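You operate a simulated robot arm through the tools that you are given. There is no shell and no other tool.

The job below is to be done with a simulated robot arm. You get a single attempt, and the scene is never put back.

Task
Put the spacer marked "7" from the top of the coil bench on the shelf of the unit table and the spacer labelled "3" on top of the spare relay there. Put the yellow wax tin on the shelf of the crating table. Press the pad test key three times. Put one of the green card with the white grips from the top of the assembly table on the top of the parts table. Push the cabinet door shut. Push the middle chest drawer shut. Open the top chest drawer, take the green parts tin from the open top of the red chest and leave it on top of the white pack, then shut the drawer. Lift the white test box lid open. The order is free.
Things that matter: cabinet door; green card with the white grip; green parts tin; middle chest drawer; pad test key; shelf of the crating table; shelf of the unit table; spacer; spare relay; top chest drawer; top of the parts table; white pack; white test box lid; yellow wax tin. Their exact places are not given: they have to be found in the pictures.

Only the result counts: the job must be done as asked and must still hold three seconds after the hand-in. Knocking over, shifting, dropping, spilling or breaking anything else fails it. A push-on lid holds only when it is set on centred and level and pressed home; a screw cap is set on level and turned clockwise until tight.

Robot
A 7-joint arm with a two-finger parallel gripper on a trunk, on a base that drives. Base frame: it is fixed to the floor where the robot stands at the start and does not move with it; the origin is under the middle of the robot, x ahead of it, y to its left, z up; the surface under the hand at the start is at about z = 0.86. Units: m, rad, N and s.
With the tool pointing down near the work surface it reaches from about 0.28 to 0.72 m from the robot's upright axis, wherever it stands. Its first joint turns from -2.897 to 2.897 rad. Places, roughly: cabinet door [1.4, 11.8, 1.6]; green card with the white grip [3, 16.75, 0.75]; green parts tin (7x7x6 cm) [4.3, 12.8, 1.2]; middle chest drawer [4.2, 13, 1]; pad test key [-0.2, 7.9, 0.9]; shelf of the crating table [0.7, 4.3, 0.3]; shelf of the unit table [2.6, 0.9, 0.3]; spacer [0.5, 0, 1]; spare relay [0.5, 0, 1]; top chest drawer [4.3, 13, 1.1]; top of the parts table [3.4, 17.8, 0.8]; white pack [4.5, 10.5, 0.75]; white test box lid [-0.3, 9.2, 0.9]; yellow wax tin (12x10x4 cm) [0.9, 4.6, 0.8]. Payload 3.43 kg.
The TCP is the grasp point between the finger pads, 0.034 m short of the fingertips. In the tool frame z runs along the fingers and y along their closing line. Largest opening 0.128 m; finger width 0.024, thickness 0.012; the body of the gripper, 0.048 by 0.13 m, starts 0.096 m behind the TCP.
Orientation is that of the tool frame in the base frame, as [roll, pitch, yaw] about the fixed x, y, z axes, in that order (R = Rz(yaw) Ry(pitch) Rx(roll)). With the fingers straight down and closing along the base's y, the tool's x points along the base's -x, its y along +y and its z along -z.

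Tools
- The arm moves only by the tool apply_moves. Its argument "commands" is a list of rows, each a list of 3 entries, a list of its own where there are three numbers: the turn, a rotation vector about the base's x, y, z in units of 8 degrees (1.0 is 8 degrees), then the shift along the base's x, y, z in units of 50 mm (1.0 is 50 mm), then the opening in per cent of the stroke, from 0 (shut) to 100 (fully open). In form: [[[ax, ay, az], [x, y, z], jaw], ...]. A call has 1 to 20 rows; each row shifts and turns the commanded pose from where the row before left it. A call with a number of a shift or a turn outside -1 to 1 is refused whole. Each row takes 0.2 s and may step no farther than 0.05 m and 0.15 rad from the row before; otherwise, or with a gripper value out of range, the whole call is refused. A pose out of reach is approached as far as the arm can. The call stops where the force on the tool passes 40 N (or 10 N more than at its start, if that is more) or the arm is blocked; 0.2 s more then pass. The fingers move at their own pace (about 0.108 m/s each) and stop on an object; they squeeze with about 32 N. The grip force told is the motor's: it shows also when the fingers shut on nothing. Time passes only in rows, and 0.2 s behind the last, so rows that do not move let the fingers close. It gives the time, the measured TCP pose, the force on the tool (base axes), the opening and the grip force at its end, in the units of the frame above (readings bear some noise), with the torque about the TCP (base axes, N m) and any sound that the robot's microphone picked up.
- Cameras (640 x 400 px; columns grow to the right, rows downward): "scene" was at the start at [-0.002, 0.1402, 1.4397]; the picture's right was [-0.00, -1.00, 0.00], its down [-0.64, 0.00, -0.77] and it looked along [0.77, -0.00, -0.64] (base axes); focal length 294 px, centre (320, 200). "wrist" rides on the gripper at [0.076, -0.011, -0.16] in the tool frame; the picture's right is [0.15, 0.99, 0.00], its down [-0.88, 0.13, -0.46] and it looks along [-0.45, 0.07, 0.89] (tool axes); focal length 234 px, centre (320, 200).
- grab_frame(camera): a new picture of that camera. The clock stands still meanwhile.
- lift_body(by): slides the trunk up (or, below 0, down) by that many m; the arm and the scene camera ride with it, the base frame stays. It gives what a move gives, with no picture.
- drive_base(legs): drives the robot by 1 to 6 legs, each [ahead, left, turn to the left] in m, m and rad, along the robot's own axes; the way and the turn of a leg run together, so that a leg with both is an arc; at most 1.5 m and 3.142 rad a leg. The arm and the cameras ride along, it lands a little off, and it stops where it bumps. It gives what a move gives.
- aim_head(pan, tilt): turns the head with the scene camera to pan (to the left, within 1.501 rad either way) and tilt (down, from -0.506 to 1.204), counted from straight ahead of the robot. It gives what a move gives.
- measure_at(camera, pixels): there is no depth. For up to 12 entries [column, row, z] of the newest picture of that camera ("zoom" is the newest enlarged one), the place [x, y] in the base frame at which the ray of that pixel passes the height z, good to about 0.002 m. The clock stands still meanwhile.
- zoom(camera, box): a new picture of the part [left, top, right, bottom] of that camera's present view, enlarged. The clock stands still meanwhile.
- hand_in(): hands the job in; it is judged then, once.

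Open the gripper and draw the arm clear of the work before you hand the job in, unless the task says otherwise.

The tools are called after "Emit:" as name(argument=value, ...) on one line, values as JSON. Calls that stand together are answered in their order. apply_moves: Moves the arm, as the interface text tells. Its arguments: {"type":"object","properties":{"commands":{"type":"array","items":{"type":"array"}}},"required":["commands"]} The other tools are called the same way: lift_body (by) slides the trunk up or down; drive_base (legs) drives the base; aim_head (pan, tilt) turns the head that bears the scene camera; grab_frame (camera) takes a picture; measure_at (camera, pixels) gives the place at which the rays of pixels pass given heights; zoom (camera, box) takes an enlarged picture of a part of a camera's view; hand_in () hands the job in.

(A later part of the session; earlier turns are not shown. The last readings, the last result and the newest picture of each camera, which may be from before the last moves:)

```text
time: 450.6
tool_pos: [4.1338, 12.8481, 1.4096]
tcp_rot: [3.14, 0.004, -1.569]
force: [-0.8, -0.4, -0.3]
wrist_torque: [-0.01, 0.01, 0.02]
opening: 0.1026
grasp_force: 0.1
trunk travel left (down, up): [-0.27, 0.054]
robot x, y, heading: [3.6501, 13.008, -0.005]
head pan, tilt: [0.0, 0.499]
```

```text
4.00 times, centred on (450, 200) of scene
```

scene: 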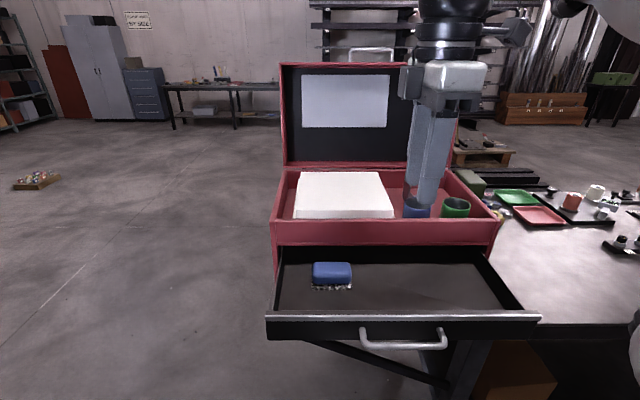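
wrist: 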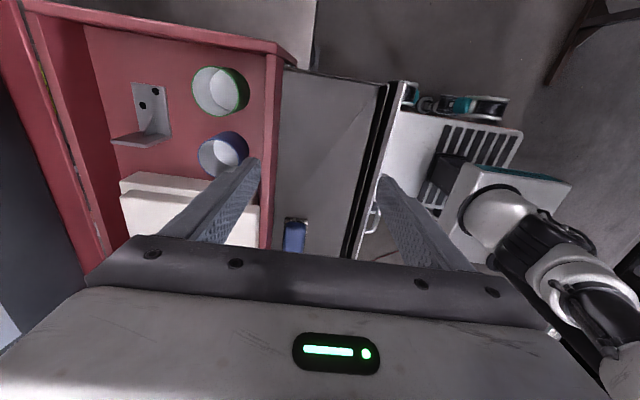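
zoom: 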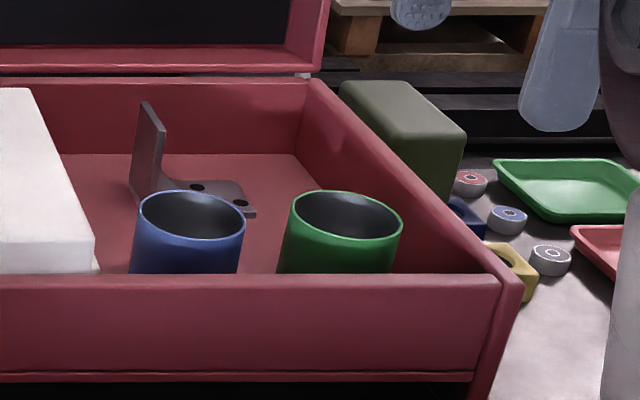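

I zoom on the green cup in the wrist view.

Emit:
zoom(camera="wrist", box=[120, 30, 320, 190])

Emit:
measure_at(camera="zoom", pixels=[[185, 155, 1.24], [320, 155, 1.24], [255, 85, 1.24], [255, 220, 1.24], [185, 155, 1.22], [320, 155, 1.22], [255, 85, 1.22], [255, 220, 1.22], [400, 130, 1.225], [470, 135, 1.225], [300, 30, 1.225]])

```text
2.50 times, centred on (220, 110) of wrist
```

zoom: 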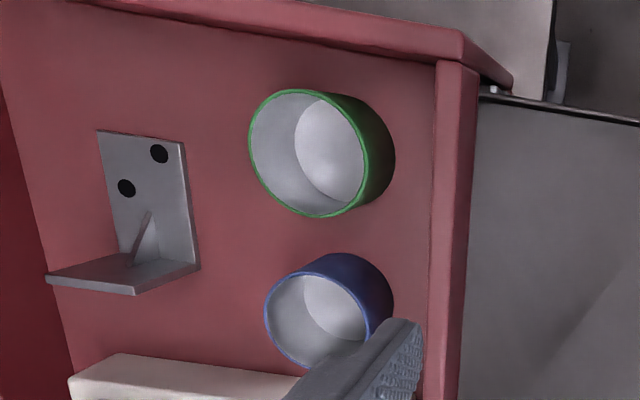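

```text
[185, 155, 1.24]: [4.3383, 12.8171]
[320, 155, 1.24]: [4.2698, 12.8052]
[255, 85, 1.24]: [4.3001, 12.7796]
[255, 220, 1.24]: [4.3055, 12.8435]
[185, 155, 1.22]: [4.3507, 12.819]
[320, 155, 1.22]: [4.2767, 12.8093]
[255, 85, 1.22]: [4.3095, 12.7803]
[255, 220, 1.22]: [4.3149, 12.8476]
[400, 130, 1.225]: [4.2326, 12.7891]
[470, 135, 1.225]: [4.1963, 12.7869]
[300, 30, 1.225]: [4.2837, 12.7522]
```

Emit:
measure_at(camera="zoom", pixels=[[309, 153, 1.24], [309, 153, 1.22], [250, 145, 1.24], [368, 163, 1.24], [250, 145, 1.22], [368, 163, 1.22], [305, 90, 1.23], [318, 217, 1.23], [309, 153, 1.23], [345, 152, 1.17], [345, 152, 1.18], [395, 155, 1.17]])

Emit:
zoom(camera="scene", box=[380, 150, 520, 250])

Emit:
measure_at(camera="zoom", pixels=[[347, 214, 1.22], [347, 214, 1.23], [347, 214, 1.24], [292, 214, 1.23], [402, 216, 1.23], [347, 190, 1.23], [347, 240, 1.23]])

```text
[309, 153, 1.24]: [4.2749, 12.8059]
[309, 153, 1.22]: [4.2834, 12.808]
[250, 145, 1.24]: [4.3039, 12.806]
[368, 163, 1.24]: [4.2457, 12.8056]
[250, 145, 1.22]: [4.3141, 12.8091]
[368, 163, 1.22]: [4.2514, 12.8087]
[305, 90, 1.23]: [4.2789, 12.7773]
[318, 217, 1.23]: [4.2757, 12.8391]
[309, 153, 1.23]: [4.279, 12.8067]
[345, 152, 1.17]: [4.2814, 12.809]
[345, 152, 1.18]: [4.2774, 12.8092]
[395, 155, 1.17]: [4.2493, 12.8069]
```

```text
4.00 times, centred on (450, 200) of scene
```

zoom: 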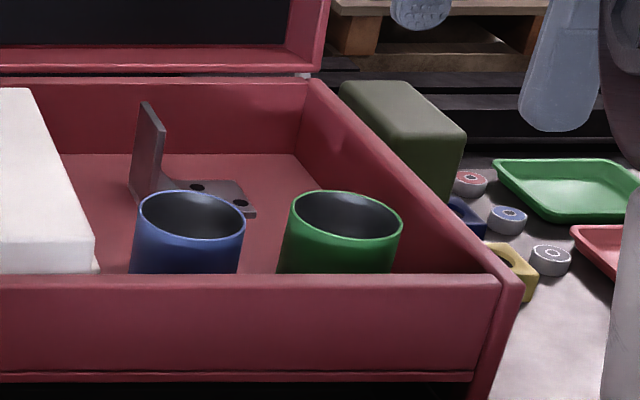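

```text
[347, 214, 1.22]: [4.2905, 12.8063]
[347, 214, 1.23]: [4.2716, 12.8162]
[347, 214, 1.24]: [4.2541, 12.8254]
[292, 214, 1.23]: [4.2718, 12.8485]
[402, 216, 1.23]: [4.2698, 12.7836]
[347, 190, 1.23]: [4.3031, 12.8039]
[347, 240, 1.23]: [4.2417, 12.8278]
```

Green cup: rim z≈1.226, centre (4.281, 12.808), diameter ~6.5 cm. I move over it with the jaws closing along x (66 % open).

Emit:
apply_moves(commands=[[[0, 0, 0], [0.735, -0.2, -0.2], 66], [[0, 0, 0], [0.735, -0.2, -0.2], 66], [[0, 0, 0], [0.735, -0.2, -0.2], 66], [[0, 0, 0], [0.735, -0.2, -0.2], 66], [[0, 0, 0], [0, 0, -0.6], 66], [[0, 0, 0], [0, 0, 0], 66]])

Emit:
grab_frame(camera="wrist")

Emit:
zoom(camera="scene", box=[380, 150, 520, 250])

```text
time: 451.9
tool_pos: [4.222, 12.8182, 1.3329]
tcp_rot: [-3.141, 0.003, -1.569]
force: [-0.6, 1.0, 1.0]
wrist_torque: [0.0, -0.01, 0.04]
opening: 0.0844
grasp_force: 0.1
out of reach, approached as far as the arm can: row 3, 4
trunk travel left (down, up): [-0.27, 0.054]
robot x, y, heading: [3.6514, 13.0052, 0.002]
head pan, tilt: [0.0, 0.499]
```

```text
taken
```

wrist: 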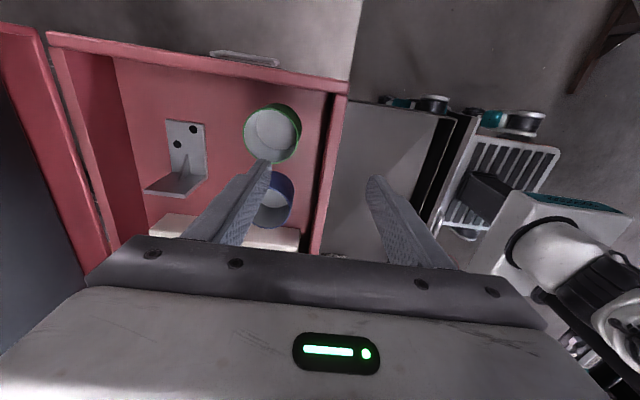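

```text
4.00 times, centred on (450, 200) of scene
```

zoom: 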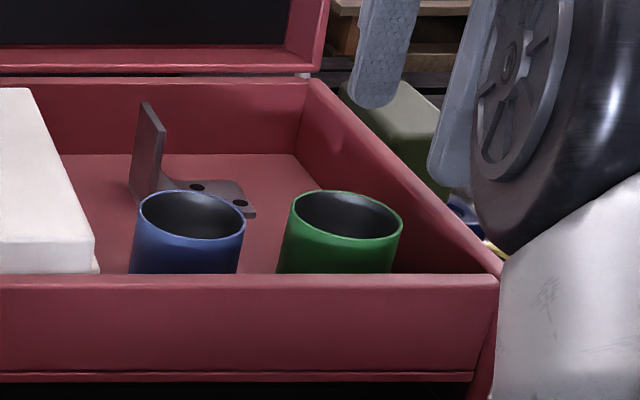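

Slightly out of reach. I shift the hand left and drive the base 0.16 m right and 3 cm closer so the cup lies straight ahead.

Emit:
apply_moves(commands=[[[0, 0, 0], [-0.4, 0.8, 0.3], 66], [[0, 0, 0], [-0.4, 0.8, 0.3], 66], [[0, 0, 0], [0, 0.8, 0], 66], [[0, 0, 0], [0, 0.6, 0], 66], [[0, 0, 0], [0, 0, 0], 66]])

Emit:
drive_base(legs=[[0, -0.16, 0], [0.03, 0, 0]])

Emit:
apply_moves(commands=[[[0, 0, 0], [0.5, 0, -0.3], 66], [[0, 0, 0], [0, 0, -0.3], 66], [[0, 0, 0], [0, 0, 0], 66]])

Emit:
grab_frame(camera="wrist")

```text
time: 453.1
tool_pos: [4.1843, 12.9682, 1.3589]
tcp_rot: [3.14, 0.0, -1.57]
force: [0.1, -0.7, -0.4]
wrist_torque: [0.01, -0.03, -0.01]
opening: 0.0847
grasp_force: 0.0
trunk travel left (down, up): [-0.27, 0.054]
robot x, y, heading: [3.6523, 13.0047, 0.002]
head pan, tilt: [0.0, 0.499]
```

```text
time: 455.7
tool_pos: [4.2157, 12.8163, 1.3576]
tcp_rot: [3.14, 0.003, -1.568]
force: [-0.5, -0.5, 0.0]
wrist_torque: [-0.03, 0.01, 0.03]
opening: 0.0846
grasp_force: 0.0
trunk travel left (down, up): [-0.27, 0.054]
robot x, y, heading: [3.6806, 12.8471, -0.001]
head pan, tilt: [0.0, 0.499]
```

```text
time: 456.5
tool_pos: [4.2387, 12.8153, 1.3294]
tcp_rot: [3.14, 0.004, -1.569]
force: [-0.4, -0.1, -0.2]
wrist_torque: [0.04, 0.0, -0.01]
opening: 0.0845
grasp_force: 0.0
trunk travel left (down, up): [-0.27, 0.054]
robot x, y, heading: [3.6815, 12.8563, 0.001]
head pan, tilt: [0.0, 0.499]
```

```text
taken
```

wrist: 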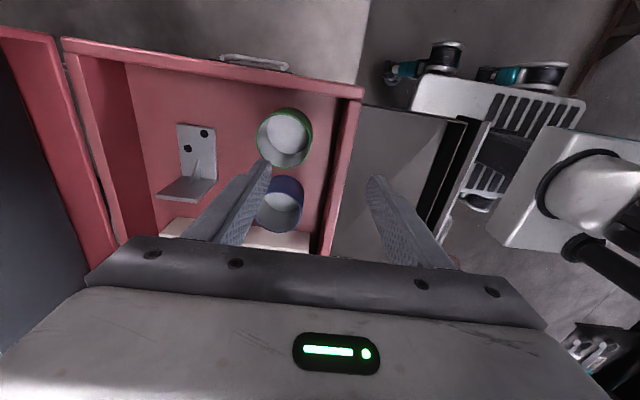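

I move the last 4 cm in x over the cup and re-measure it.

Emit:
apply_moves(commands=[[[0, 0, 0], [0.45, -0.1, 0], 66], [[0, 0, 0], [0.4, -0.06, -0.3], 66], [[0, 0, 0], [0, 0, 0], 66]])

Emit:
zoom(camera="wrist", box=[220, 80, 420, 240])

Emit:
zoom(camera="scene", box=[300, 120, 440, 250])

```text
time: 457.3
tool_pos: [4.2794, 12.807, 1.3132]
tcp_rot: [3.139, 0.004, -1.567]
force: [1.2, 0.0, 0.1]
wrist_torque: [-0.02, -0.04, -0.02]
opening: 0.0844
grasp_force: 0.0
trunk travel left (down, up): [-0.27, 0.054]
robot x, y, heading: [3.6763, 12.8536, -0.001]
head pan, tilt: [0.0, 0.499]
```

```text
2.50 times, centred on (320, 160) of wrist
```

zoom: 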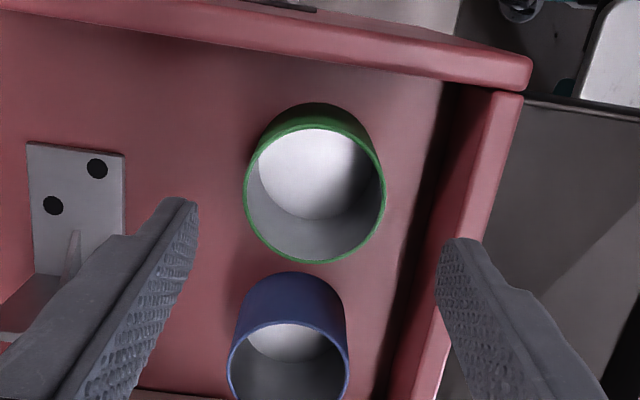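

```text
3.08 times, centred on (370, 185) of scene
```

zoom: 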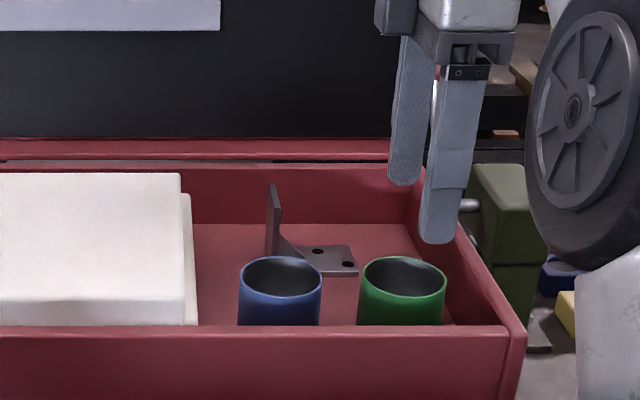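

Emit:
zoom(camera="wrist", box=[220, 80, 420, 240])

Emit:
measure_at(camera="zoom", pixels=[[316, 193, 1.226], [245, 190, 1.226], [386, 197, 1.226], [316, 125, 1.226], [316, 262, 1.226]])

```text
2.50 times, centred on (320, 160) of wrist
```

zoom: 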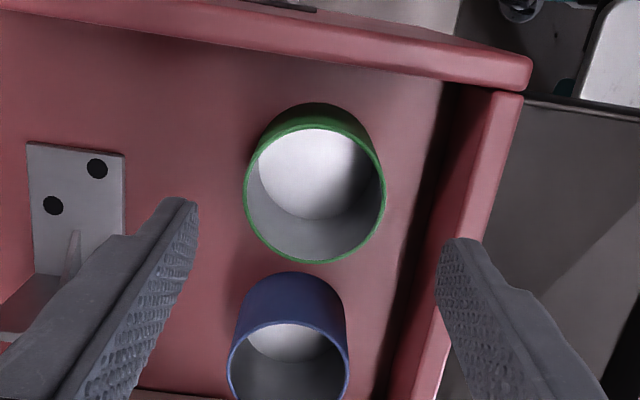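

```text
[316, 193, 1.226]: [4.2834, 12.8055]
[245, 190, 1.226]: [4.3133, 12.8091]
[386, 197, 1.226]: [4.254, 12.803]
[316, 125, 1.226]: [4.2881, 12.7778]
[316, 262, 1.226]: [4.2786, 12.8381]
```

Emit:
measure_at(camera="zoom", pixels=[[462, 190, 1.225], [440, 190, 1.225], [425, 190, 1.225], [400, 190, 1.225], [500, 190, 1.225], [462, 190, 1.17], [425, 190, 1.17]])

```text
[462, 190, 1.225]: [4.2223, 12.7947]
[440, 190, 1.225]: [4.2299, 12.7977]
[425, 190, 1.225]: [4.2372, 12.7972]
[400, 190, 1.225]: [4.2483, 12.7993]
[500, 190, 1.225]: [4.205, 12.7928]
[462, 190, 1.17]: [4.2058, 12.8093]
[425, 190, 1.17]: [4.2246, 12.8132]
```

Wall inner face x≈4.222; I narrow the jaws to 58 %, centre on the cup and descend.

Emit:
apply_moves(commands=[[[0, 0, 0], [0.06, 0, 0], 58], [[0, 0, 0], [0, 0, -0.7], 58], [[0, 0, 0], [0, 0, -0.7], 58], [[0, 0, 0], [0, 0, -0.4], 58], [[0, 0, 0], [0, 0, 0], 58]])

Emit:
zoom(camera="wrist", box=[220, 80, 420, 240])

```text
time: 458.5
tool_pos: [4.2822, 12.8069, 1.2239]
tcp_rot: [3.139, 0.003, -1.568]
force: [0.3, 0.7, 0.9]
wrist_torque: [0.01, 0.01, -0.02]
opening: 0.0741
grasp_force: 0.1
trunk travel left (down, up): [-0.27, 0.054]
robot x, y, heading: [3.6808, 12.8531, -0.0]
head pan, tilt: [0.0, 0.499]
```

```text
2.50 times, centred on (320, 160) of wrist
```

zoom: 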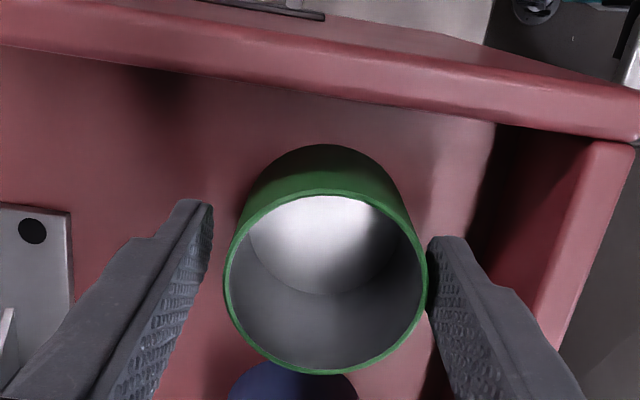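

The cup is between the pads. I lower 12 mm more and close.

Emit:
apply_moves(commands=[[[0, 0, 0], [-0.05, 0, -0.12], 58], [[0, 0, 0], [0, 0, -0.1], 58], [[0, 0, 0], [0, 0, 0], 0], [[0, 0, 0], [0, 0, 0], 0], [[0, 0, 0], [0, 0, 0], 0]])

Emit:
zoom(camera="wrist", box=[220, 80, 420, 240])

```text
time: 459.7
tool_pos: [4.282, 12.8059, 1.2124]
tcp_rot: [3.14, 0.004, -1.569]
force: [0.1, -0.4, -0.3]
wrist_torque: [-0.01, 0.0, 0.03]
opening: 0.0606
grasp_force: 32.1
trunk travel left (down, up): [-0.27, 0.054]
robot x, y, heading: [3.6765, 12.8509, -0.003]
head pan, tilt: [0.0, 0.499]
```

```text
2.50 times, centred on (320, 160) of wrist
```

zoom: 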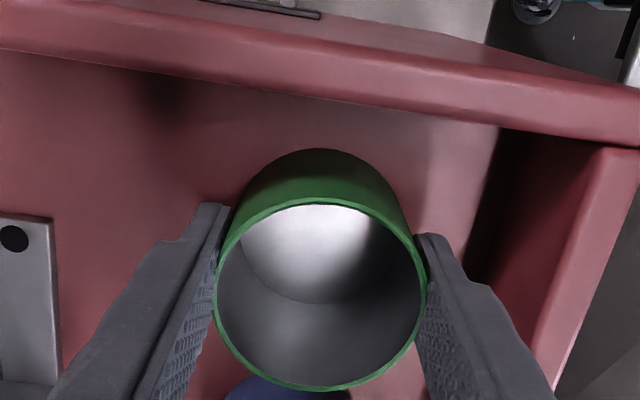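

The cup is gripped (60.6 mm). I lift it straight up out of the tray.

Emit:
apply_moves(commands=[[[0, 0, 0], [0, 0, 0.4], 0], [[0, 0, 0], [0, 0, 0.8], 0], [[0, 0, 0], [0, 0, 0.8], 0], [[0, 0, 0], [-0.4, 0, 0.8], 0], [[0, 0, 0], [-0.9, 0, 0], 0], [[0, 0, 0], [-0.9, 0, 0], 0], [[0, 0, 0], [-0.9, 0, 0], 0], [[0, 0, 0], [0, 0, 0], 0]])

Emit:
grab_frame(camera="scene")

```text
time: 461.5
tool_pos: [4.1255, 12.8068, 1.3507]
tcp_rot: [3.141, 0.004, -1.568]
force: [0.1, 0.4, -1.0]
wrist_torque: [0.02, -0.02, 0.02]
opening: 0.0604
grasp_force: 32.3
trunk travel left (down, up): [-0.27, 0.054]
robot x, y, heading: [3.6788, 12.8513, 0.0]
head pan, tilt: [0.0, 0.499]
```

```text
taken
```

scene: 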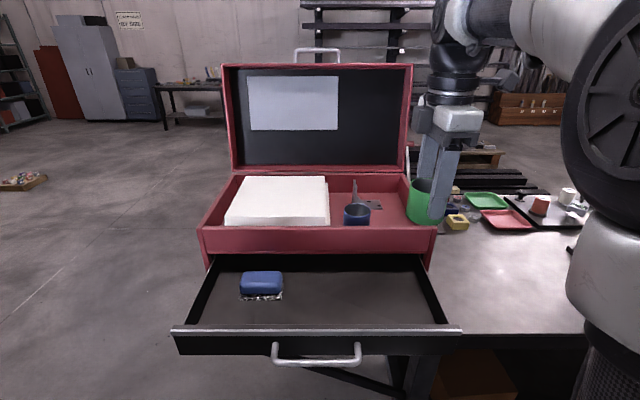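

Cup in hand. I back off, lower the trunk, and strafe south to the trolley.

Emit:
drive_base(legs=[[-0.16, 0, 0], [0, -1.2, 0], [0, -1.18, 0]])

Emit:
lift_body(by=-0.12)

Emit:
aim_head(pan=0.0, tilt=0.6)

Emit:
grab_frame(camera="scene")

```text
time: 485.6
tool_pos: [3.9701, 10.4165, 1.3514]
tcp_rot: [3.14, 0.003, -1.555]
force: [0.4, -0.1, -1.5]
wrist_torque: [0.03, 0.0, 0.03]
opening: 0.0606
grasp_force: 31.9
trunk travel left (down, up): [-0.27, 0.054]
robot x, y, heading: [3.5219, 10.4559, 0.012]
head pan, tilt: [0.0, 0.499]
```

```text
time: 487.1
tool_pos: [3.9695, 10.4163, 1.2313]
tcp_rot: [3.141, 0.002, -1.554]
force: [0.0, 0.1, -1.0]
wrist_torque: [-0.01, 0.0, 0.0]
opening: 0.0601
grasp_force: 31.9
trunk travel left (down, up): [-0.15, 0.174]
robot x, y, heading: [3.5215, 10.4562, 0.014]
head pan, tilt: [0.0, 0.499]
```

```text
time: 487.8
tool_pos: [3.9705, 10.4161, 1.231]
tcp_rot: [3.141, 0.004, -1.556]
force: [0.6, -0.1, -0.3]
wrist_torque: [-0.01, 0.02, 0.0]
opening: 0.0603
grasp_force: 31.9
trunk travel left (down, up): [-0.15, 0.174]
robot x, y, heading: [3.52, 10.4591, 0.015]
head pan, tilt: [0.0, 0.6]
```

```text
taken
```

scene: 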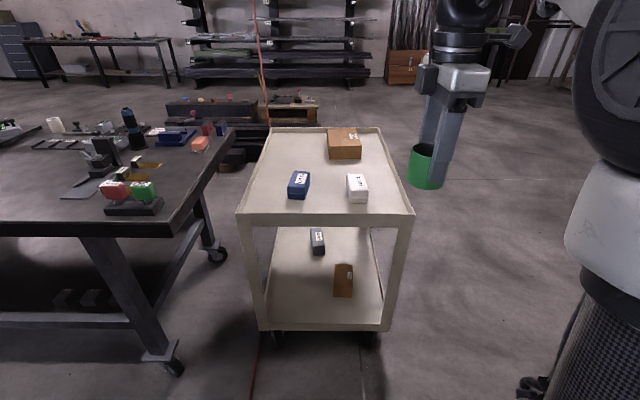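

White pack at (357,188). I zoom and measure its top.

Emit:
zoom(camera="scene", box=[270, 150, 410, 240])

Emit:
measure_at(camera="zoom", pixels=[[360, 240, 0.74], [437, 238, 0.74], [355, 195, 0.78], [432, 193, 0.78], [348, 130, 0.78], [410, 128, 0.78], [355, 195, 0.76], [348, 130, 0.76], [140, 290, 0.75], [500, 290, 0.75]])

```text
4.44 times, centred on (340, 195) of scene
```

zoom: 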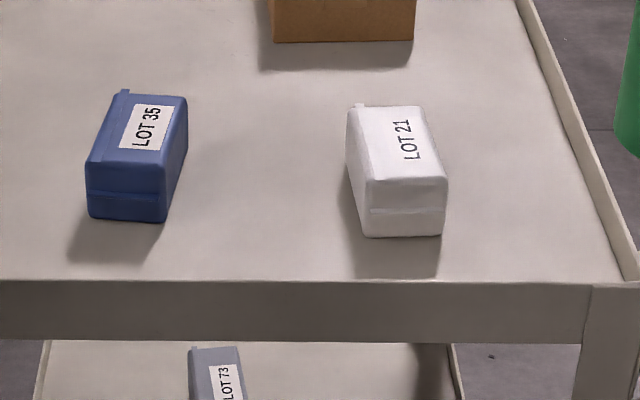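

```text
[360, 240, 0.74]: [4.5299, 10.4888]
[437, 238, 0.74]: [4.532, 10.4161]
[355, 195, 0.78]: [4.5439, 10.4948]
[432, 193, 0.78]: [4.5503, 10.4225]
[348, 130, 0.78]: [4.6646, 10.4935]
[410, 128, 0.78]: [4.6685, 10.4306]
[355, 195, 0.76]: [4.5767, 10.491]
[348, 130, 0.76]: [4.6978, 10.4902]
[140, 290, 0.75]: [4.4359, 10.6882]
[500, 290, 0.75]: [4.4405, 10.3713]
```

I drive 0.42 m closer (stopping short of the trolley) and take a wrist view to fix the pack's top height.

Emit:
drive_base(legs=[[0.42, 0, -0.012]])

Emit:
grab_frame(camera="wrist")

Emit:
grab_frame(camera="scene")

```text
time: 490.3
tool_pos: [4.3728, 10.4059, 1.2308]
tcp_rot: [3.14, 0.004, -1.579]
force: [1.1, 0.2, -1.3]
wrist_torque: [0.02, -0.01, -0.01]
opening: 0.0603
grasp_force: 31.7
trunk travel left (down, up): [-0.15, 0.174]
robot x, y, heading: [3.9273, 10.4545, -0.008]
head pan, tilt: [0.0, 0.6]
```

```text
taken
```

wrist: 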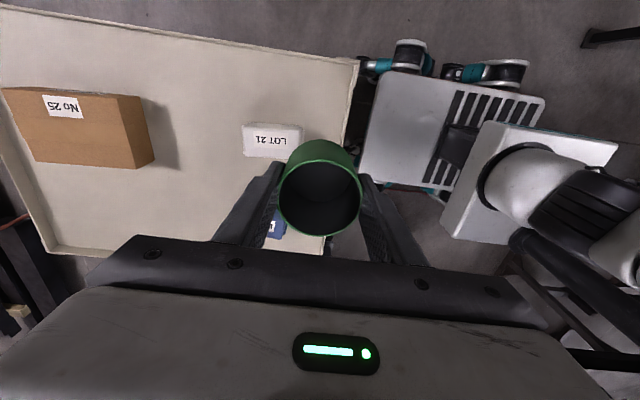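

```text
taken
```

scene: 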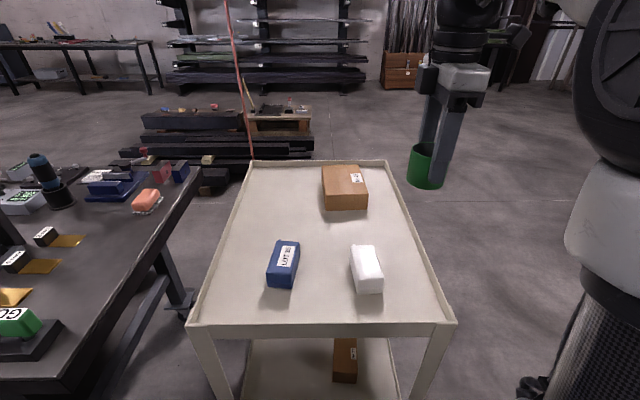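

Emit:
zoom(camera="wrist", box=[220, 100, 340, 190])

Emit:
measure_at(camera="zoom", pixels=[[280, 200, 0.78], [280, 200, 0.8], [120, 120, 0.8], [440, 130, 0.8], [280, 125, 0.8], [280, 270, 0.8]])

Emit:
zoom(camera="scene", box=[320, 225, 420, 310])

Emit:
measure_at(camera="zoom", pixels=[[310, 190, 0.78], [310, 190, 0.8], [310, 190, 0.82]])

```text
4.44 times, centred on (280, 145) of wrist
```

zoom: 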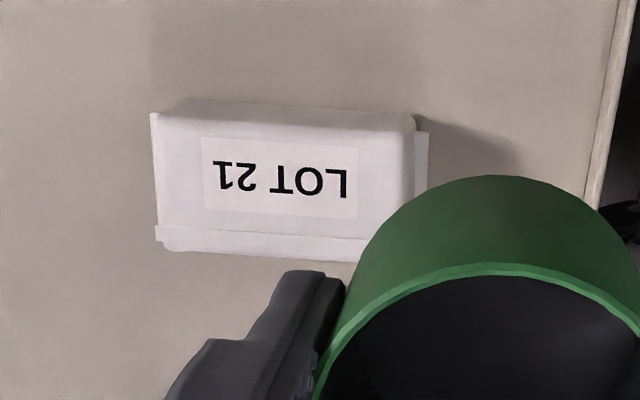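

```text
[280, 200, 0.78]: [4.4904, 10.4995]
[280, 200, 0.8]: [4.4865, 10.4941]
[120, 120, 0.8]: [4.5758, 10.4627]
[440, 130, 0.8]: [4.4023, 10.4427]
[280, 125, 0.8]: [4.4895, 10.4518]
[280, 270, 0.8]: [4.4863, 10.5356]
```

```text
4.71 times, centred on (370, 268) of scene
```

zoom: 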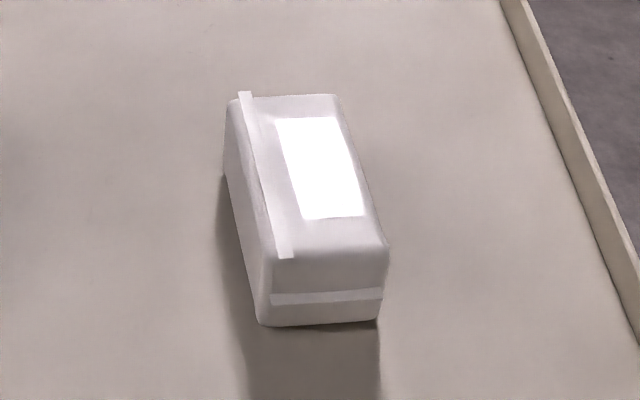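

```text
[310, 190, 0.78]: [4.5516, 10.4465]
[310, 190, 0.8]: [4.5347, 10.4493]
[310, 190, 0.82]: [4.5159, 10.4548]
```

Emit:
measure_at(camera="zoom", pixels=[[322, 167, 0.74], [322, 167, 0.76], [322, 167, 0.78], [322, 167, 0.8], [306, 174, 0.78], [230, 100, 0.78], [338, 97, 0.78], [388, 245, 0.78], [268, 252, 0.78], [320, 325, 0.74]])

Emit:
zoom(camera="wrist", box=[220, 100, 340, 190])

Emit:
measure_at(camera="zoom", pixels=[[280, 178, 0.74], [280, 178, 0.76], [280, 178, 0.78], [280, 178, 0.8], [158, 115, 0.78], [413, 120, 0.78], [165, 245, 0.78], [340, 258, 0.78]])

```text
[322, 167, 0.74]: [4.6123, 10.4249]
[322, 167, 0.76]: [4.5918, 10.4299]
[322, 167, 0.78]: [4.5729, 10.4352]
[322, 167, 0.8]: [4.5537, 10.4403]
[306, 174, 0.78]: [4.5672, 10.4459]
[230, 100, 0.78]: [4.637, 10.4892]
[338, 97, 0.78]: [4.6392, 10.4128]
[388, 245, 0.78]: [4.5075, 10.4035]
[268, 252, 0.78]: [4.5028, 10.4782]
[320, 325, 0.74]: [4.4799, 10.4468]
```

```text
4.44 times, centred on (280, 145) of wrist
```

zoom: 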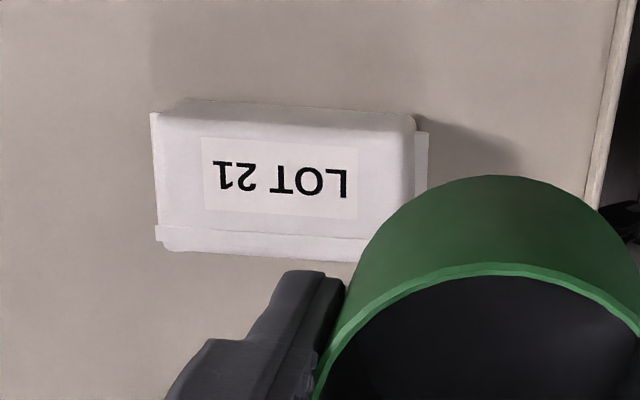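

```text
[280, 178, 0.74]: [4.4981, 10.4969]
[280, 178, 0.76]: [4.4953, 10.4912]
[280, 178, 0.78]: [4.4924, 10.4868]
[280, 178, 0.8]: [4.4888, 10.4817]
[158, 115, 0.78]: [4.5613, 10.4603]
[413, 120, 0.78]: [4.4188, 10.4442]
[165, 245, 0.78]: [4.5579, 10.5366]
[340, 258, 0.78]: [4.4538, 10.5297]
```

The two views only agree at a pack-top height of about 0.87, centre (4.479, 10.465); earlier views confirm the trolley top at ~0.815. I move the cup above it.

Emit:
apply_moves(commands=[[[0, 0, 0], [0.7, 0.4, 0], 0], [[0, 0, 0], [0.7, 0.4, 0], 0], [[0, 0, 0], [0.72, 0.38, 0], 0], [[0, 0, 0], [0, 0, -0.9], 0], [[0, 0, 0], [0, 0, -0.9], 0], [[0, 0, 0], [0, 0, -0.9], 0], [[0, 0, 0], [0, 0, -0.9], 0], [[0, 0, 0], [0, 0, -0.9], 0], [[0, 0, 0], [0, 0, 0], 0]])

Emit:
grab_frame(camera="wrist")

Emit:
zoom(camera="scene", box=[300, 190, 440, 310])

```text
time: 492.3
tool_pos: [4.4773, 10.4644, 1.0034]
tcp_rot: [3.141, 0.004, -1.576]
force: [1.0, -0.3, 0.4]
wrist_torque: [0.0, 0.0, 0.01]
opening: 0.0606
grasp_force: 31.8
trunk travel left (down, up): [-0.15, 0.174]
robot x, y, heading: [3.9301, 10.4609, -0.012]
head pan, tilt: [0.0, 0.6]
```

```text
taken
```

wrist: 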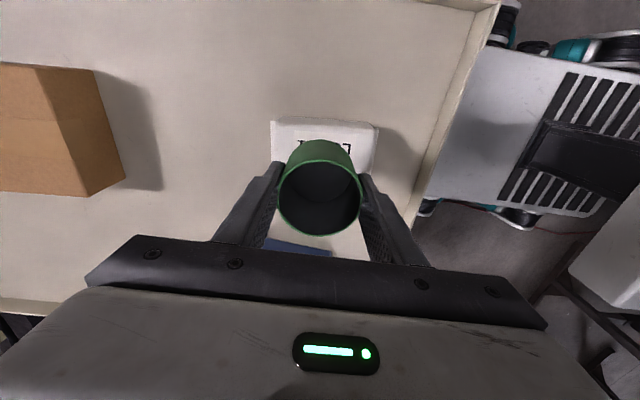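

```text
3.33 times, centred on (370, 250) of scene
```

zoom: 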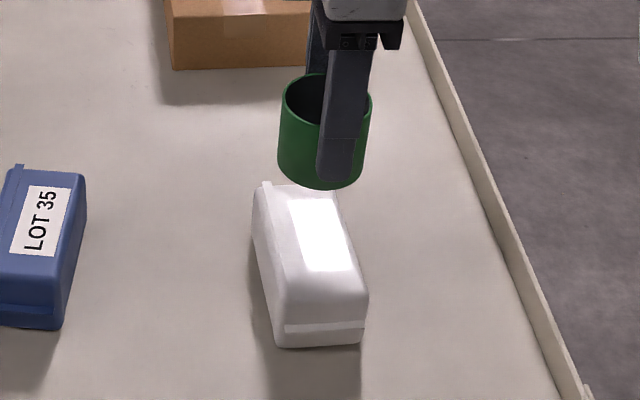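

Cup is above the pack. I lower to ~2 cm above and check again.

Emit:
apply_moves(commands=[[[0, 0, 0], [0.03, 0, -0.7], 0], [[0, 0, 0], [0, 0, -0.6], 0], [[0, 0, 0], [0, 0, 0], 0]])

Emit:
zoom(camera="scene", box=[300, 190, 440, 310])

Emit:
zoom(camera="wrist", box=[220, 80, 420, 240])

```text
time: 493.1
tool_pos: [4.4785, 10.4656, 0.9413]
tcp_rot: [3.14, 0.003, -1.578]
force: [-0.5, -0.2, -1.0]
wrist_torque: [-0.02, -0.04, -0.04]
opening: 0.0604
grasp_force: 32.2
trunk travel left (down, up): [-0.15, 0.174]
robot x, y, heading: [3.9271, 10.457, -0.011]
head pan, tilt: [0.0, 0.6]
```

```text
3.33 times, centred on (370, 250) of scene
```

zoom: 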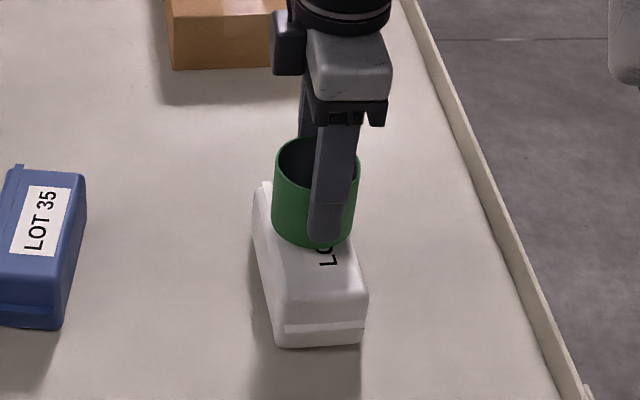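

```text
2.50 times, centred on (320, 160) of wrist
```

zoom: 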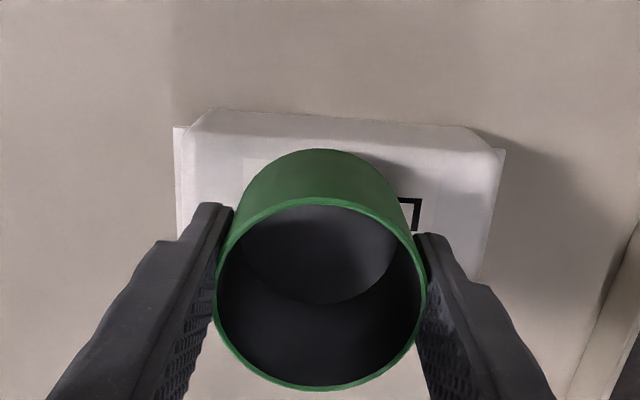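

Aligned. I lower in small steps until contact.

Emit:
apply_moves(commands=[[[0, 0, 0], [0, 0, -0.24], 0], [[0, 0, 0], [0, 0, -0.1], 0], [[0, 0, 0], [0, 0, -0.05], 0], [[0, 0, 0], [0, 0, -0.04], 0], [[0, 0, 0], [0, 0, -0.04], 0], [[0, 0, 0], [0, 0, 0], 0]])

Emit:
zoom(camera="scene", box=[300, 190, 440, 310])

```text
time: 494.5
tool_pos: [4.4795, 10.4653, 0.9197]
tcp_rot: [-3.14, 0.001, -1.578]
force: [-2.4, -1.4, 28.2]
wrist_torque: [0.0, 0.23, -0.01]
opening: 0.0604
grasp_force: 32.2
trunk travel left (down, up): [-0.15, 0.174]
robot x, y, heading: [3.9235, 10.46, -0.009]
head pan, tilt: [0.0, 0.6]
```

```text
3.33 times, centred on (370, 250) of scene
```

zoom: 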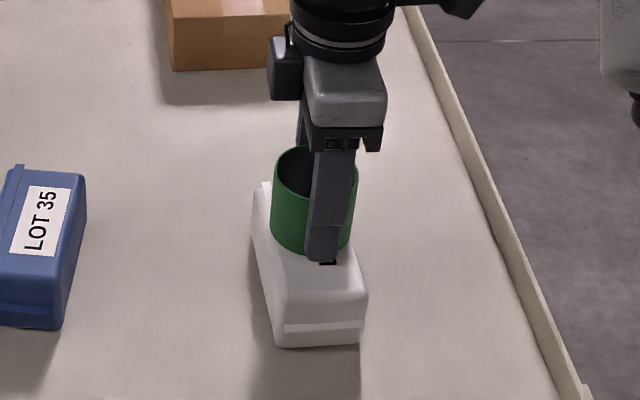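

Contact (28 N). I ease up 2 mm, open and rise.

Emit:
apply_moves(commands=[[[0, 0, 0], [0, 0, 0.05], 0], [[0, 0, 0], [0, 0, 0], 62], [[0, 0, 0], [0, 0, 0], 62], [[0, 0, 0], [0, 0, 0], 62], [[0, 0, 0], [0, 0, 0.5], 62], [[0, 0, 0], [0, 0, 0.9], 62], [[0, 0, 0], [0, 0, 0.9], 62], [[0, 0, 0], [0, 0, 0.9], 62], [[0, 0, 0], [-0.8, 0, 0.5], 62], [[0, 0, 0], [0, 0, 0], 62]])

Emit:
zoom(camera="scene", box=[300, 190, 440, 310])

Emit:
grab_frame(camera="wrist")

```text
time: 496.7
tool_pos: [4.4359, 10.4685, 1.1073]
tcp_rot: [3.139, 0.002, -1.578]
force: [-0.8, -1.0, 0.5]
wrist_torque: [0.01, -0.02, -0.01]
opening: 0.0794
grasp_force: 0.2
trunk travel left (down, up): [-0.15, 0.174]
robot x, y, heading: [3.9266, 10.4584, -0.013]
head pan, tilt: [0.0, 0.6]
```

```text
3.33 times, centred on (370, 250) of scene
```

zoom: 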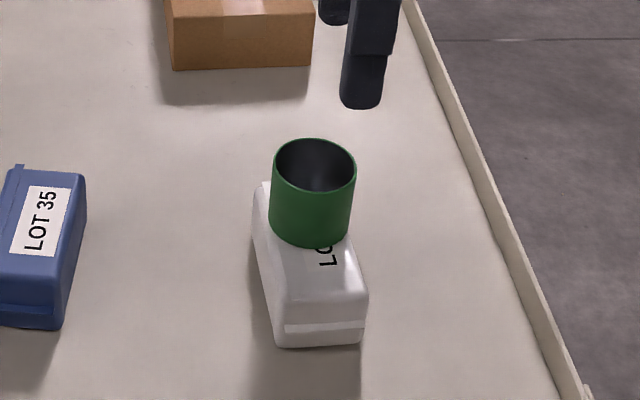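

```text
taken
```

wrist: 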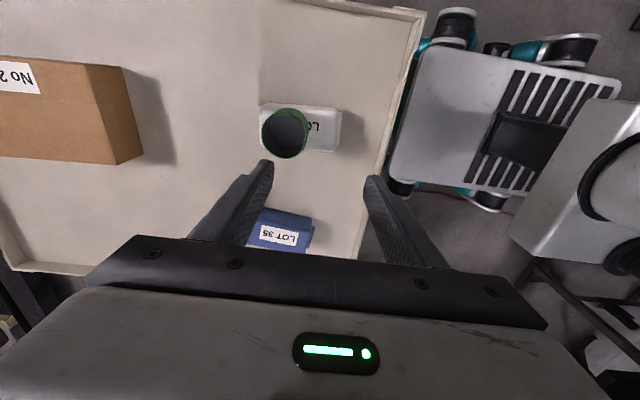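

The cup stands on the pack. I check how its base sits relative to the pack edges.

Emit:
zoom(camera="wrist", box=[230, 80, 370, 180])

Emit:
measure_at(camera="zoom", pixels=[[145, 140, 0.873], [505, 150, 0.873], [495, 300, 0.873], [140, 200, 0.873], [250, 220, 0.933], [145, 225, 0.933], [355, 225, 0.933]])

```text
4.00 times, centred on (300, 130) of wrist
```

zoom: 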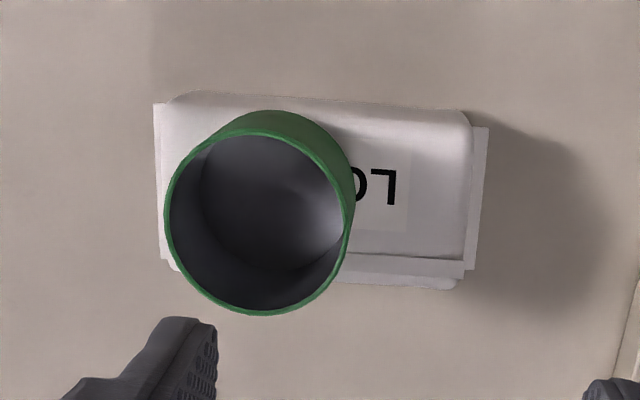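

```text
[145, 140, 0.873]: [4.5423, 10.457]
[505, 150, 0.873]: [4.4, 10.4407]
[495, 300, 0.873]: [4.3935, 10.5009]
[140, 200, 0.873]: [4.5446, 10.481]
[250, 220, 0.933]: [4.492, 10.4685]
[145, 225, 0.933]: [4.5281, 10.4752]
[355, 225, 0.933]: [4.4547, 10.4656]
```

The cup is well supported (base within the pack top). I back away from the trolley, turn the wrist back, and look north along the corridor to judge clearance behind me.

Emit:
drive_base(legs=[[-0.5, 0, 0.012]])

Emit:
apply_moves(commands=[[[0, 0, -1], [-0.4, 0, 0.4], 0], [[0, 0, -1], [-0.4, 0, 0.4], 0], [[0, 0, -1], [-0.4, 0, 0.4], 0], [[0, 0, -1], [0, 0, 0], 0], [[0, 0, -1], [0, 0, 0], 0], [[0, 0, -1], [0, 0, 0], 0], [[0, 0, -1], [0, 0, 0], 0], [[0, 0, -1], [0, 0, 0], 0], [[0, 0, -1], [0, 0, 0], 0], [[0, 0, -1], [0, 0, 0], 0], [[0, 0, -1], [0, 0, 0], 0], [[0, 0, -0.25], [0, 0, 0], 0], [[0, 0, 0], [0, 0, 0], 0]])

Emit:
aim_head(pan=1.5, tilt=0.4)

Emit:
grab_frame(camera="scene")

```text
time: 499.7
tool_pos: [3.9278, 10.4759, 1.1076]
tcp_rot: [3.141, 0.004, -1.571]
force: [-0.5, -0.4, -0.2]
wrist_torque: [-0.02, -0.02, 0.01]
opening: 0.0795
grasp_force: 0.2
trunk travel left (down, up): [-0.15, 0.174]
robot x, y, heading: [3.4197, 10.4585, -0.009]
head pan, tilt: [0.0, 0.6]
```

```text
time: 502.5
tool_pos: [3.8695, 10.4749, 1.1689]
tcp_rot: [3.14, 0.003, 3.141]
force: [0.0, 0.3, 0.4]
wrist_torque: [0.03, 0.0, 0.0]
opening: 0.0
grasp_force: 31.7
trunk travel left (down, up): [-0.15, 0.174]
robot x, y, heading: [3.4164, 10.4571, -0.005]
head pan, tilt: [0.0, 0.6]
```

```text
time: 504.1
tool_pos: [3.8679, 10.4759, 1.1671]
tcp_rot: [3.141, 0.003, 3.141]
force: [0.5, -0.6, 0.2]
wrist_torque: [-0.01, 0.02, 0.0]
opening: 0.0002
grasp_force: 32.4
trunk travel left (down, up): [-0.15, 0.174]
robot x, y, heading: [3.4152, 10.4614, 0.001]
head pan, tilt: [1.499, 0.4]
```

```text
taken
```

scene: 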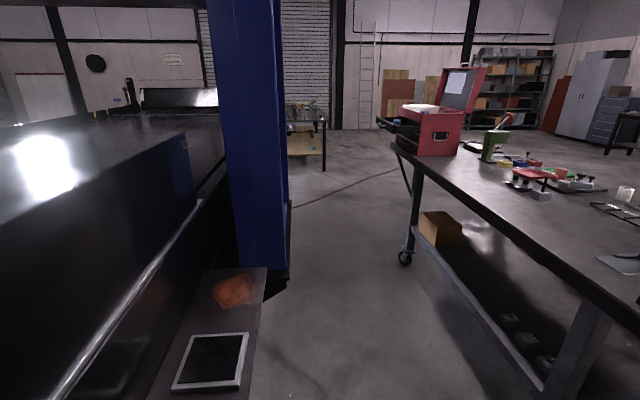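

I measure the blue post's base and the table's legs to know the corridor.

Emit:
measure_at(camera="scene", pixels=[[290, 275, 0], [246, 290, 0], [405, 263, 0], [323, 171, 0], [247, 395, 0.75], [264, 270, 0.75], [410, 165, 0.9], [290, 205, 0], [295, 150, 0.75], [325, 123, 0.75]])

Emit:
zoom(camera="scene", box=[220, 70, 420, 220])

```text
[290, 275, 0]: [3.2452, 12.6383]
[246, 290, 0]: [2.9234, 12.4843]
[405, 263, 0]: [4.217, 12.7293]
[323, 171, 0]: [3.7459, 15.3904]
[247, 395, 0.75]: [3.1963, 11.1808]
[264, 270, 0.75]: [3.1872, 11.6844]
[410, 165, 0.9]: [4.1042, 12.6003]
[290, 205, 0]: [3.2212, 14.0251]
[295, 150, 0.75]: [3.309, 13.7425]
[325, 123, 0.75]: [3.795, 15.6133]
```

```text
2.67 times, centred on (320, 145) of scene
```

zoom: 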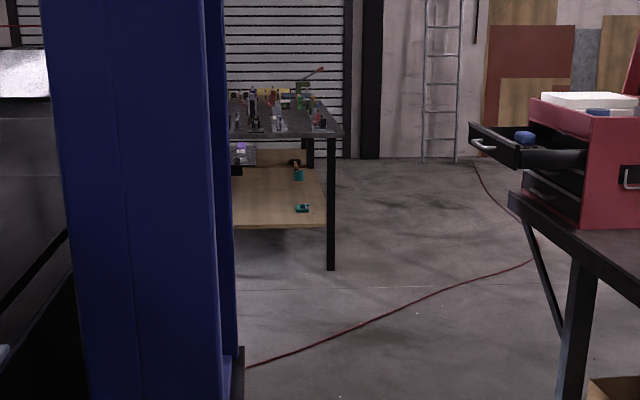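

The blue post's foot reaches x≈3.245, so I keep x≈3.6 while passing; I raise the hand above drawer height, go north, then step back at the chest.

Emit:
apply_moves(commands=[[[0, 0, 0], [0, 0, 0.9], 0], [[0, 0, 0], [0, 0, 0.9], 0], [[0, 0, 0], [0, 0, 0.9], 0], [[0, 0, 0], [0, 0, 0.6], 0], [[0, 0, 0], [0, 0, 0], 0]])

Emit:
drive_base(legs=[[0.19, 0.2, 0], [0, 1.2, 0], [0, 1.14, 0]])

Emit:
aim_head(pan=0.0, tilt=0.6)

Emit:
grab_frame(camera="scene")

```text
time: 505.3
tool_pos: [3.8696, 10.4751, 1.3333]
tcp_rot: [3.141, 0.003, -3.141]
force: [0.3, -0.6, -0.4]
wrist_torque: [0.0, -0.02, 0.02]
opening: 0.0
grasp_force: 32.2
trunk travel left (down, up): [-0.15, 0.174]
robot x, y, heading: [3.416, 10.4572, -0.002]
head pan, tilt: [1.499, 0.4]
```

```text
time: 530.0
tool_pos: [4.0525, 13.0191, 1.3336]
tcp_rot: [3.139, 0.003, -3.114]
force: [-0.6, -0.4, -0.1]
wrist_torque: [0.0, 0.0, -0.01]
opening: 0.0
grasp_force: 31.8
trunk travel left (down, up): [-0.15, 0.174]
robot x, y, heading: [3.6054, 12.9956, 0.024]
head pan, tilt: [1.499, 0.4]
```

```text
time: 531.6
tool_pos: [4.0531, 13.0194, 1.3335]
tcp_rot: [3.14, 0.004, -3.115]
force: [0.3, 0.2, 0.2]
wrist_torque: [0.0, -0.02, 0.02]
opening: 0.0001
grasp_force: 32.6
trunk travel left (down, up): [-0.15, 0.174]
robot x, y, heading: [3.602, 12.9943, 0.021]
head pan, tilt: [0.0, 0.6]
```

```text
taken
```

scene: 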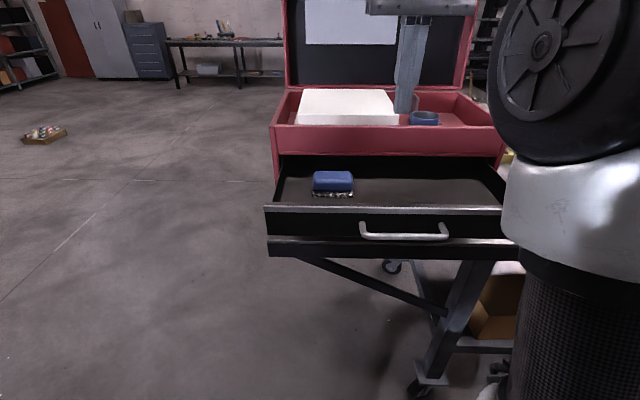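

The drawer is still open 20 cm. I step back 0.21 m and tilt the fingers forward.

Emit:
drive_base(legs=[[-0.21, 0, -0.02]])

Emit:
apply_moves(commands=[[[0, 0, 0], [0.6, -0.2, -0.5], 0], [[0, -1, 0], [0.5, 0, -0.5], 0], [[0, -1, 0], [0, 0, -0.5], 0], [[0, -1, 0], [0, 0, 0], 0], [[0, -1, 0], [0, 0, 0], 0], [[0, -1, 0], [0, 0, 0], 0], [[0, -1, 0], [0, 0, 0], 0], [[0, -1, 0], [0, 0, 0], 0], [[0, -1, 0], [0, 0, 0], 0], [[0, -1, 0], [0, 0, 0], 0], [[0, 0, 0], [0, 0, 0], 0]])

Emit:
grab_frame(camera="wrist")

Emit:
grab_frame(camera="scene")

```text
time: 533.3
tool_pos: [3.8398, 13.0088, 1.3318]
tcp_rot: [3.139, 0.003, -3.126]
force: [-0.2, -0.5, 0.1]
wrist_torque: [0.0, 0.0, 0.01]
opening: 0.0001
grasp_force: 31.6
trunk travel left (down, up): [-0.15, 0.174]
robot x, y, heading: [3.3925, 12.9921, 0.008]
head pan, tilt: [0.0, 0.6]
```

```text
time: 535.7
tool_pos: [3.8968, 13.0006, 1.257]
tcp_rot: [-3.097, 1.259, -3.09]
force: [1.0, -0.1, 0.1]
wrist_torque: [0.01, -0.01, 0.0]
opening: 0.0
grasp_force: 31.8
trunk travel left (down, up): [-0.15, 0.174]
robot x, y, heading: [3.3886, 12.9927, 0.01]
head pan, tilt: [0.0, 0.6]
```

```text
taken
```

wrist: 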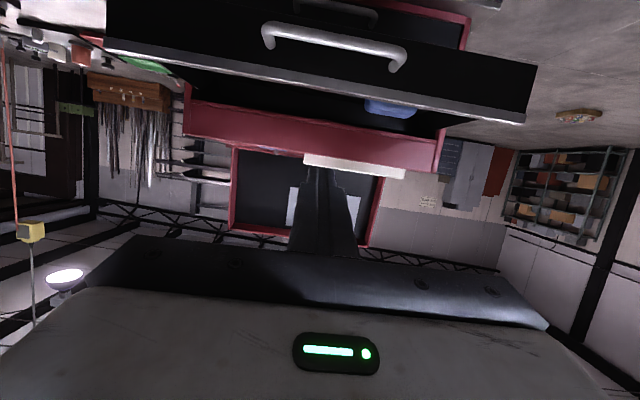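

```text
taken
```

scene: 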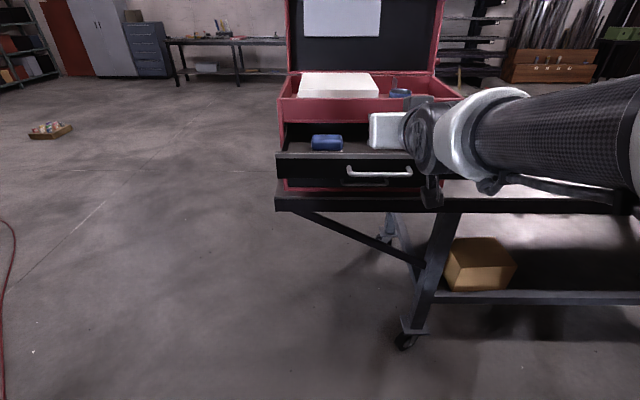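

I lower the fingertips to the handle bar height (z≈1.119).

Emit:
apply_moves(commands=[[[0, 0, 0], [0, 0, -0.85], 0], [[0, 0, 0], [0, 0, -0.85], 0], [[0, 0, 0], [0, 0, -0.85], 0], [[0, 0, 0], [0, 0, 0], 0]])

Emit:
zoom(camera="wrist", box=[200, 60, 480, 260])

```text
time: 536.7
tool_pos: [3.8976, 12.9997, 1.131]
tcp_rot: [-3.096, 1.259, -3.092]
force: [0.4, 0.9, 0.4]
wrist_torque: [-0.01, -0.02, 0.01]
opening: 0.0
grasp_force: 32.0
trunk travel left (down, up): [-0.15, 0.174]
robot x, y, heading: [3.3877, 12.9894, 0.008]
head pan, tilt: [0.0, 0.6]
```

```text
2.00 times, centred on (340, 160) of wrist
```

zoom: 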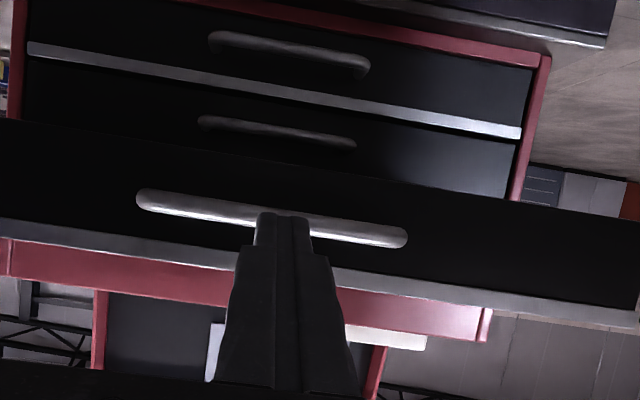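

Tip meets the bar at its centre. I push the drawer in.

Emit:
apply_moves(commands=[[[0, 0, 0], [0.5, 0, 0], 0], [[0, 0, 0], [0.6, 0, 0], 0], [[0, 0, 0], [0.6, 0, 0], 0], [[0, 0, 0], [0.6, 0, 0], 0], [[0, 0, 0], [0.6, 0, 0], 0], [[0, 0, 0], [0.6, 0, 0], 0], [[0, 0, 0], [0, 0, 0], 0]])

Emit:
zoom(camera="wrist", box=[200, 60, 480, 260])

```text
time: 538.3
tool_pos: [4.0715, 12.9998, 1.1301]
tcp_rot: [-3.095, 1.258, -3.092]
force: [-0.2, 1.3, 0.5]
wrist_torque: [-0.01, 0.0, 0.0]
opening: 0.0
grasp_force: 32.0
trunk travel left (down, up): [-0.15, 0.174]
robot x, y, heading: [3.393, 12.9895, 0.007]
head pan, tilt: [0.0, 0.6]
```

```text
2.00 times, centred on (340, 160) of wrist
```

zoom: 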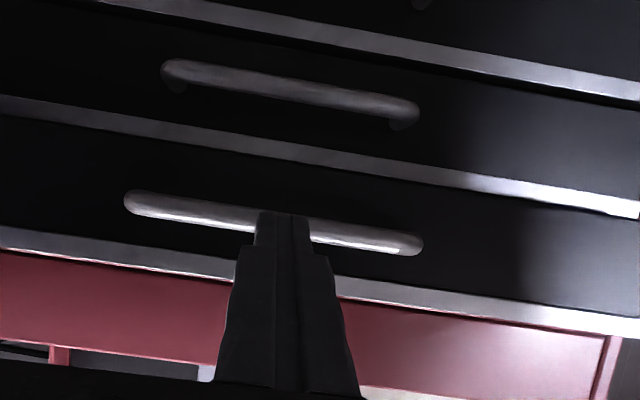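

Continue in smaller steps until the stop.

Emit:
apply_moves(commands=[[[0, 0, 0], [0.4, 0, 0], 0], [[0, 0, 0], [0.3, 0, 0], 0], [[0, 0, 0], [0.2, 0, 0], 0], [[0, 0, 0], [0.2, 0, 0], 0], [[0, 0, 0], [0.15, 0, 0], 0], [[0, 0, 0], [0.15, 0, 0], 0], [[0, 0, 0], [0, 0, 0], 0]])

Emit:
zoom(camera="scene", box=[260, 60, 460, 210])

```text
time: 539.7
tool_pos: [4.133, 12.9993, 1.1303]
tcp_rot: [-3.096, 1.255, -3.092]
force: [-29.8, -0.6, 7.7]
wrist_torque: [0.05, 0.13, 0.06]
opening: 0.0001
grasp_force: 32.0
trunk travel left (down, up): [-0.15, 0.174]
robot x, y, heading: [3.3859, 12.9922, 0.015]
head pan, tilt: [0.0, 0.6]
stopped in row 7: the force on the tool passed its limit at 47 N (the readings are from after the stop); the commanded pose is now the measured one
```

```text
2.67 times, centred on (360, 135) of scene
```

zoom: 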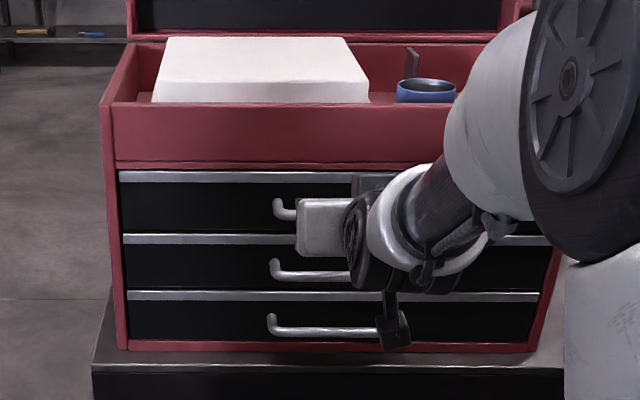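

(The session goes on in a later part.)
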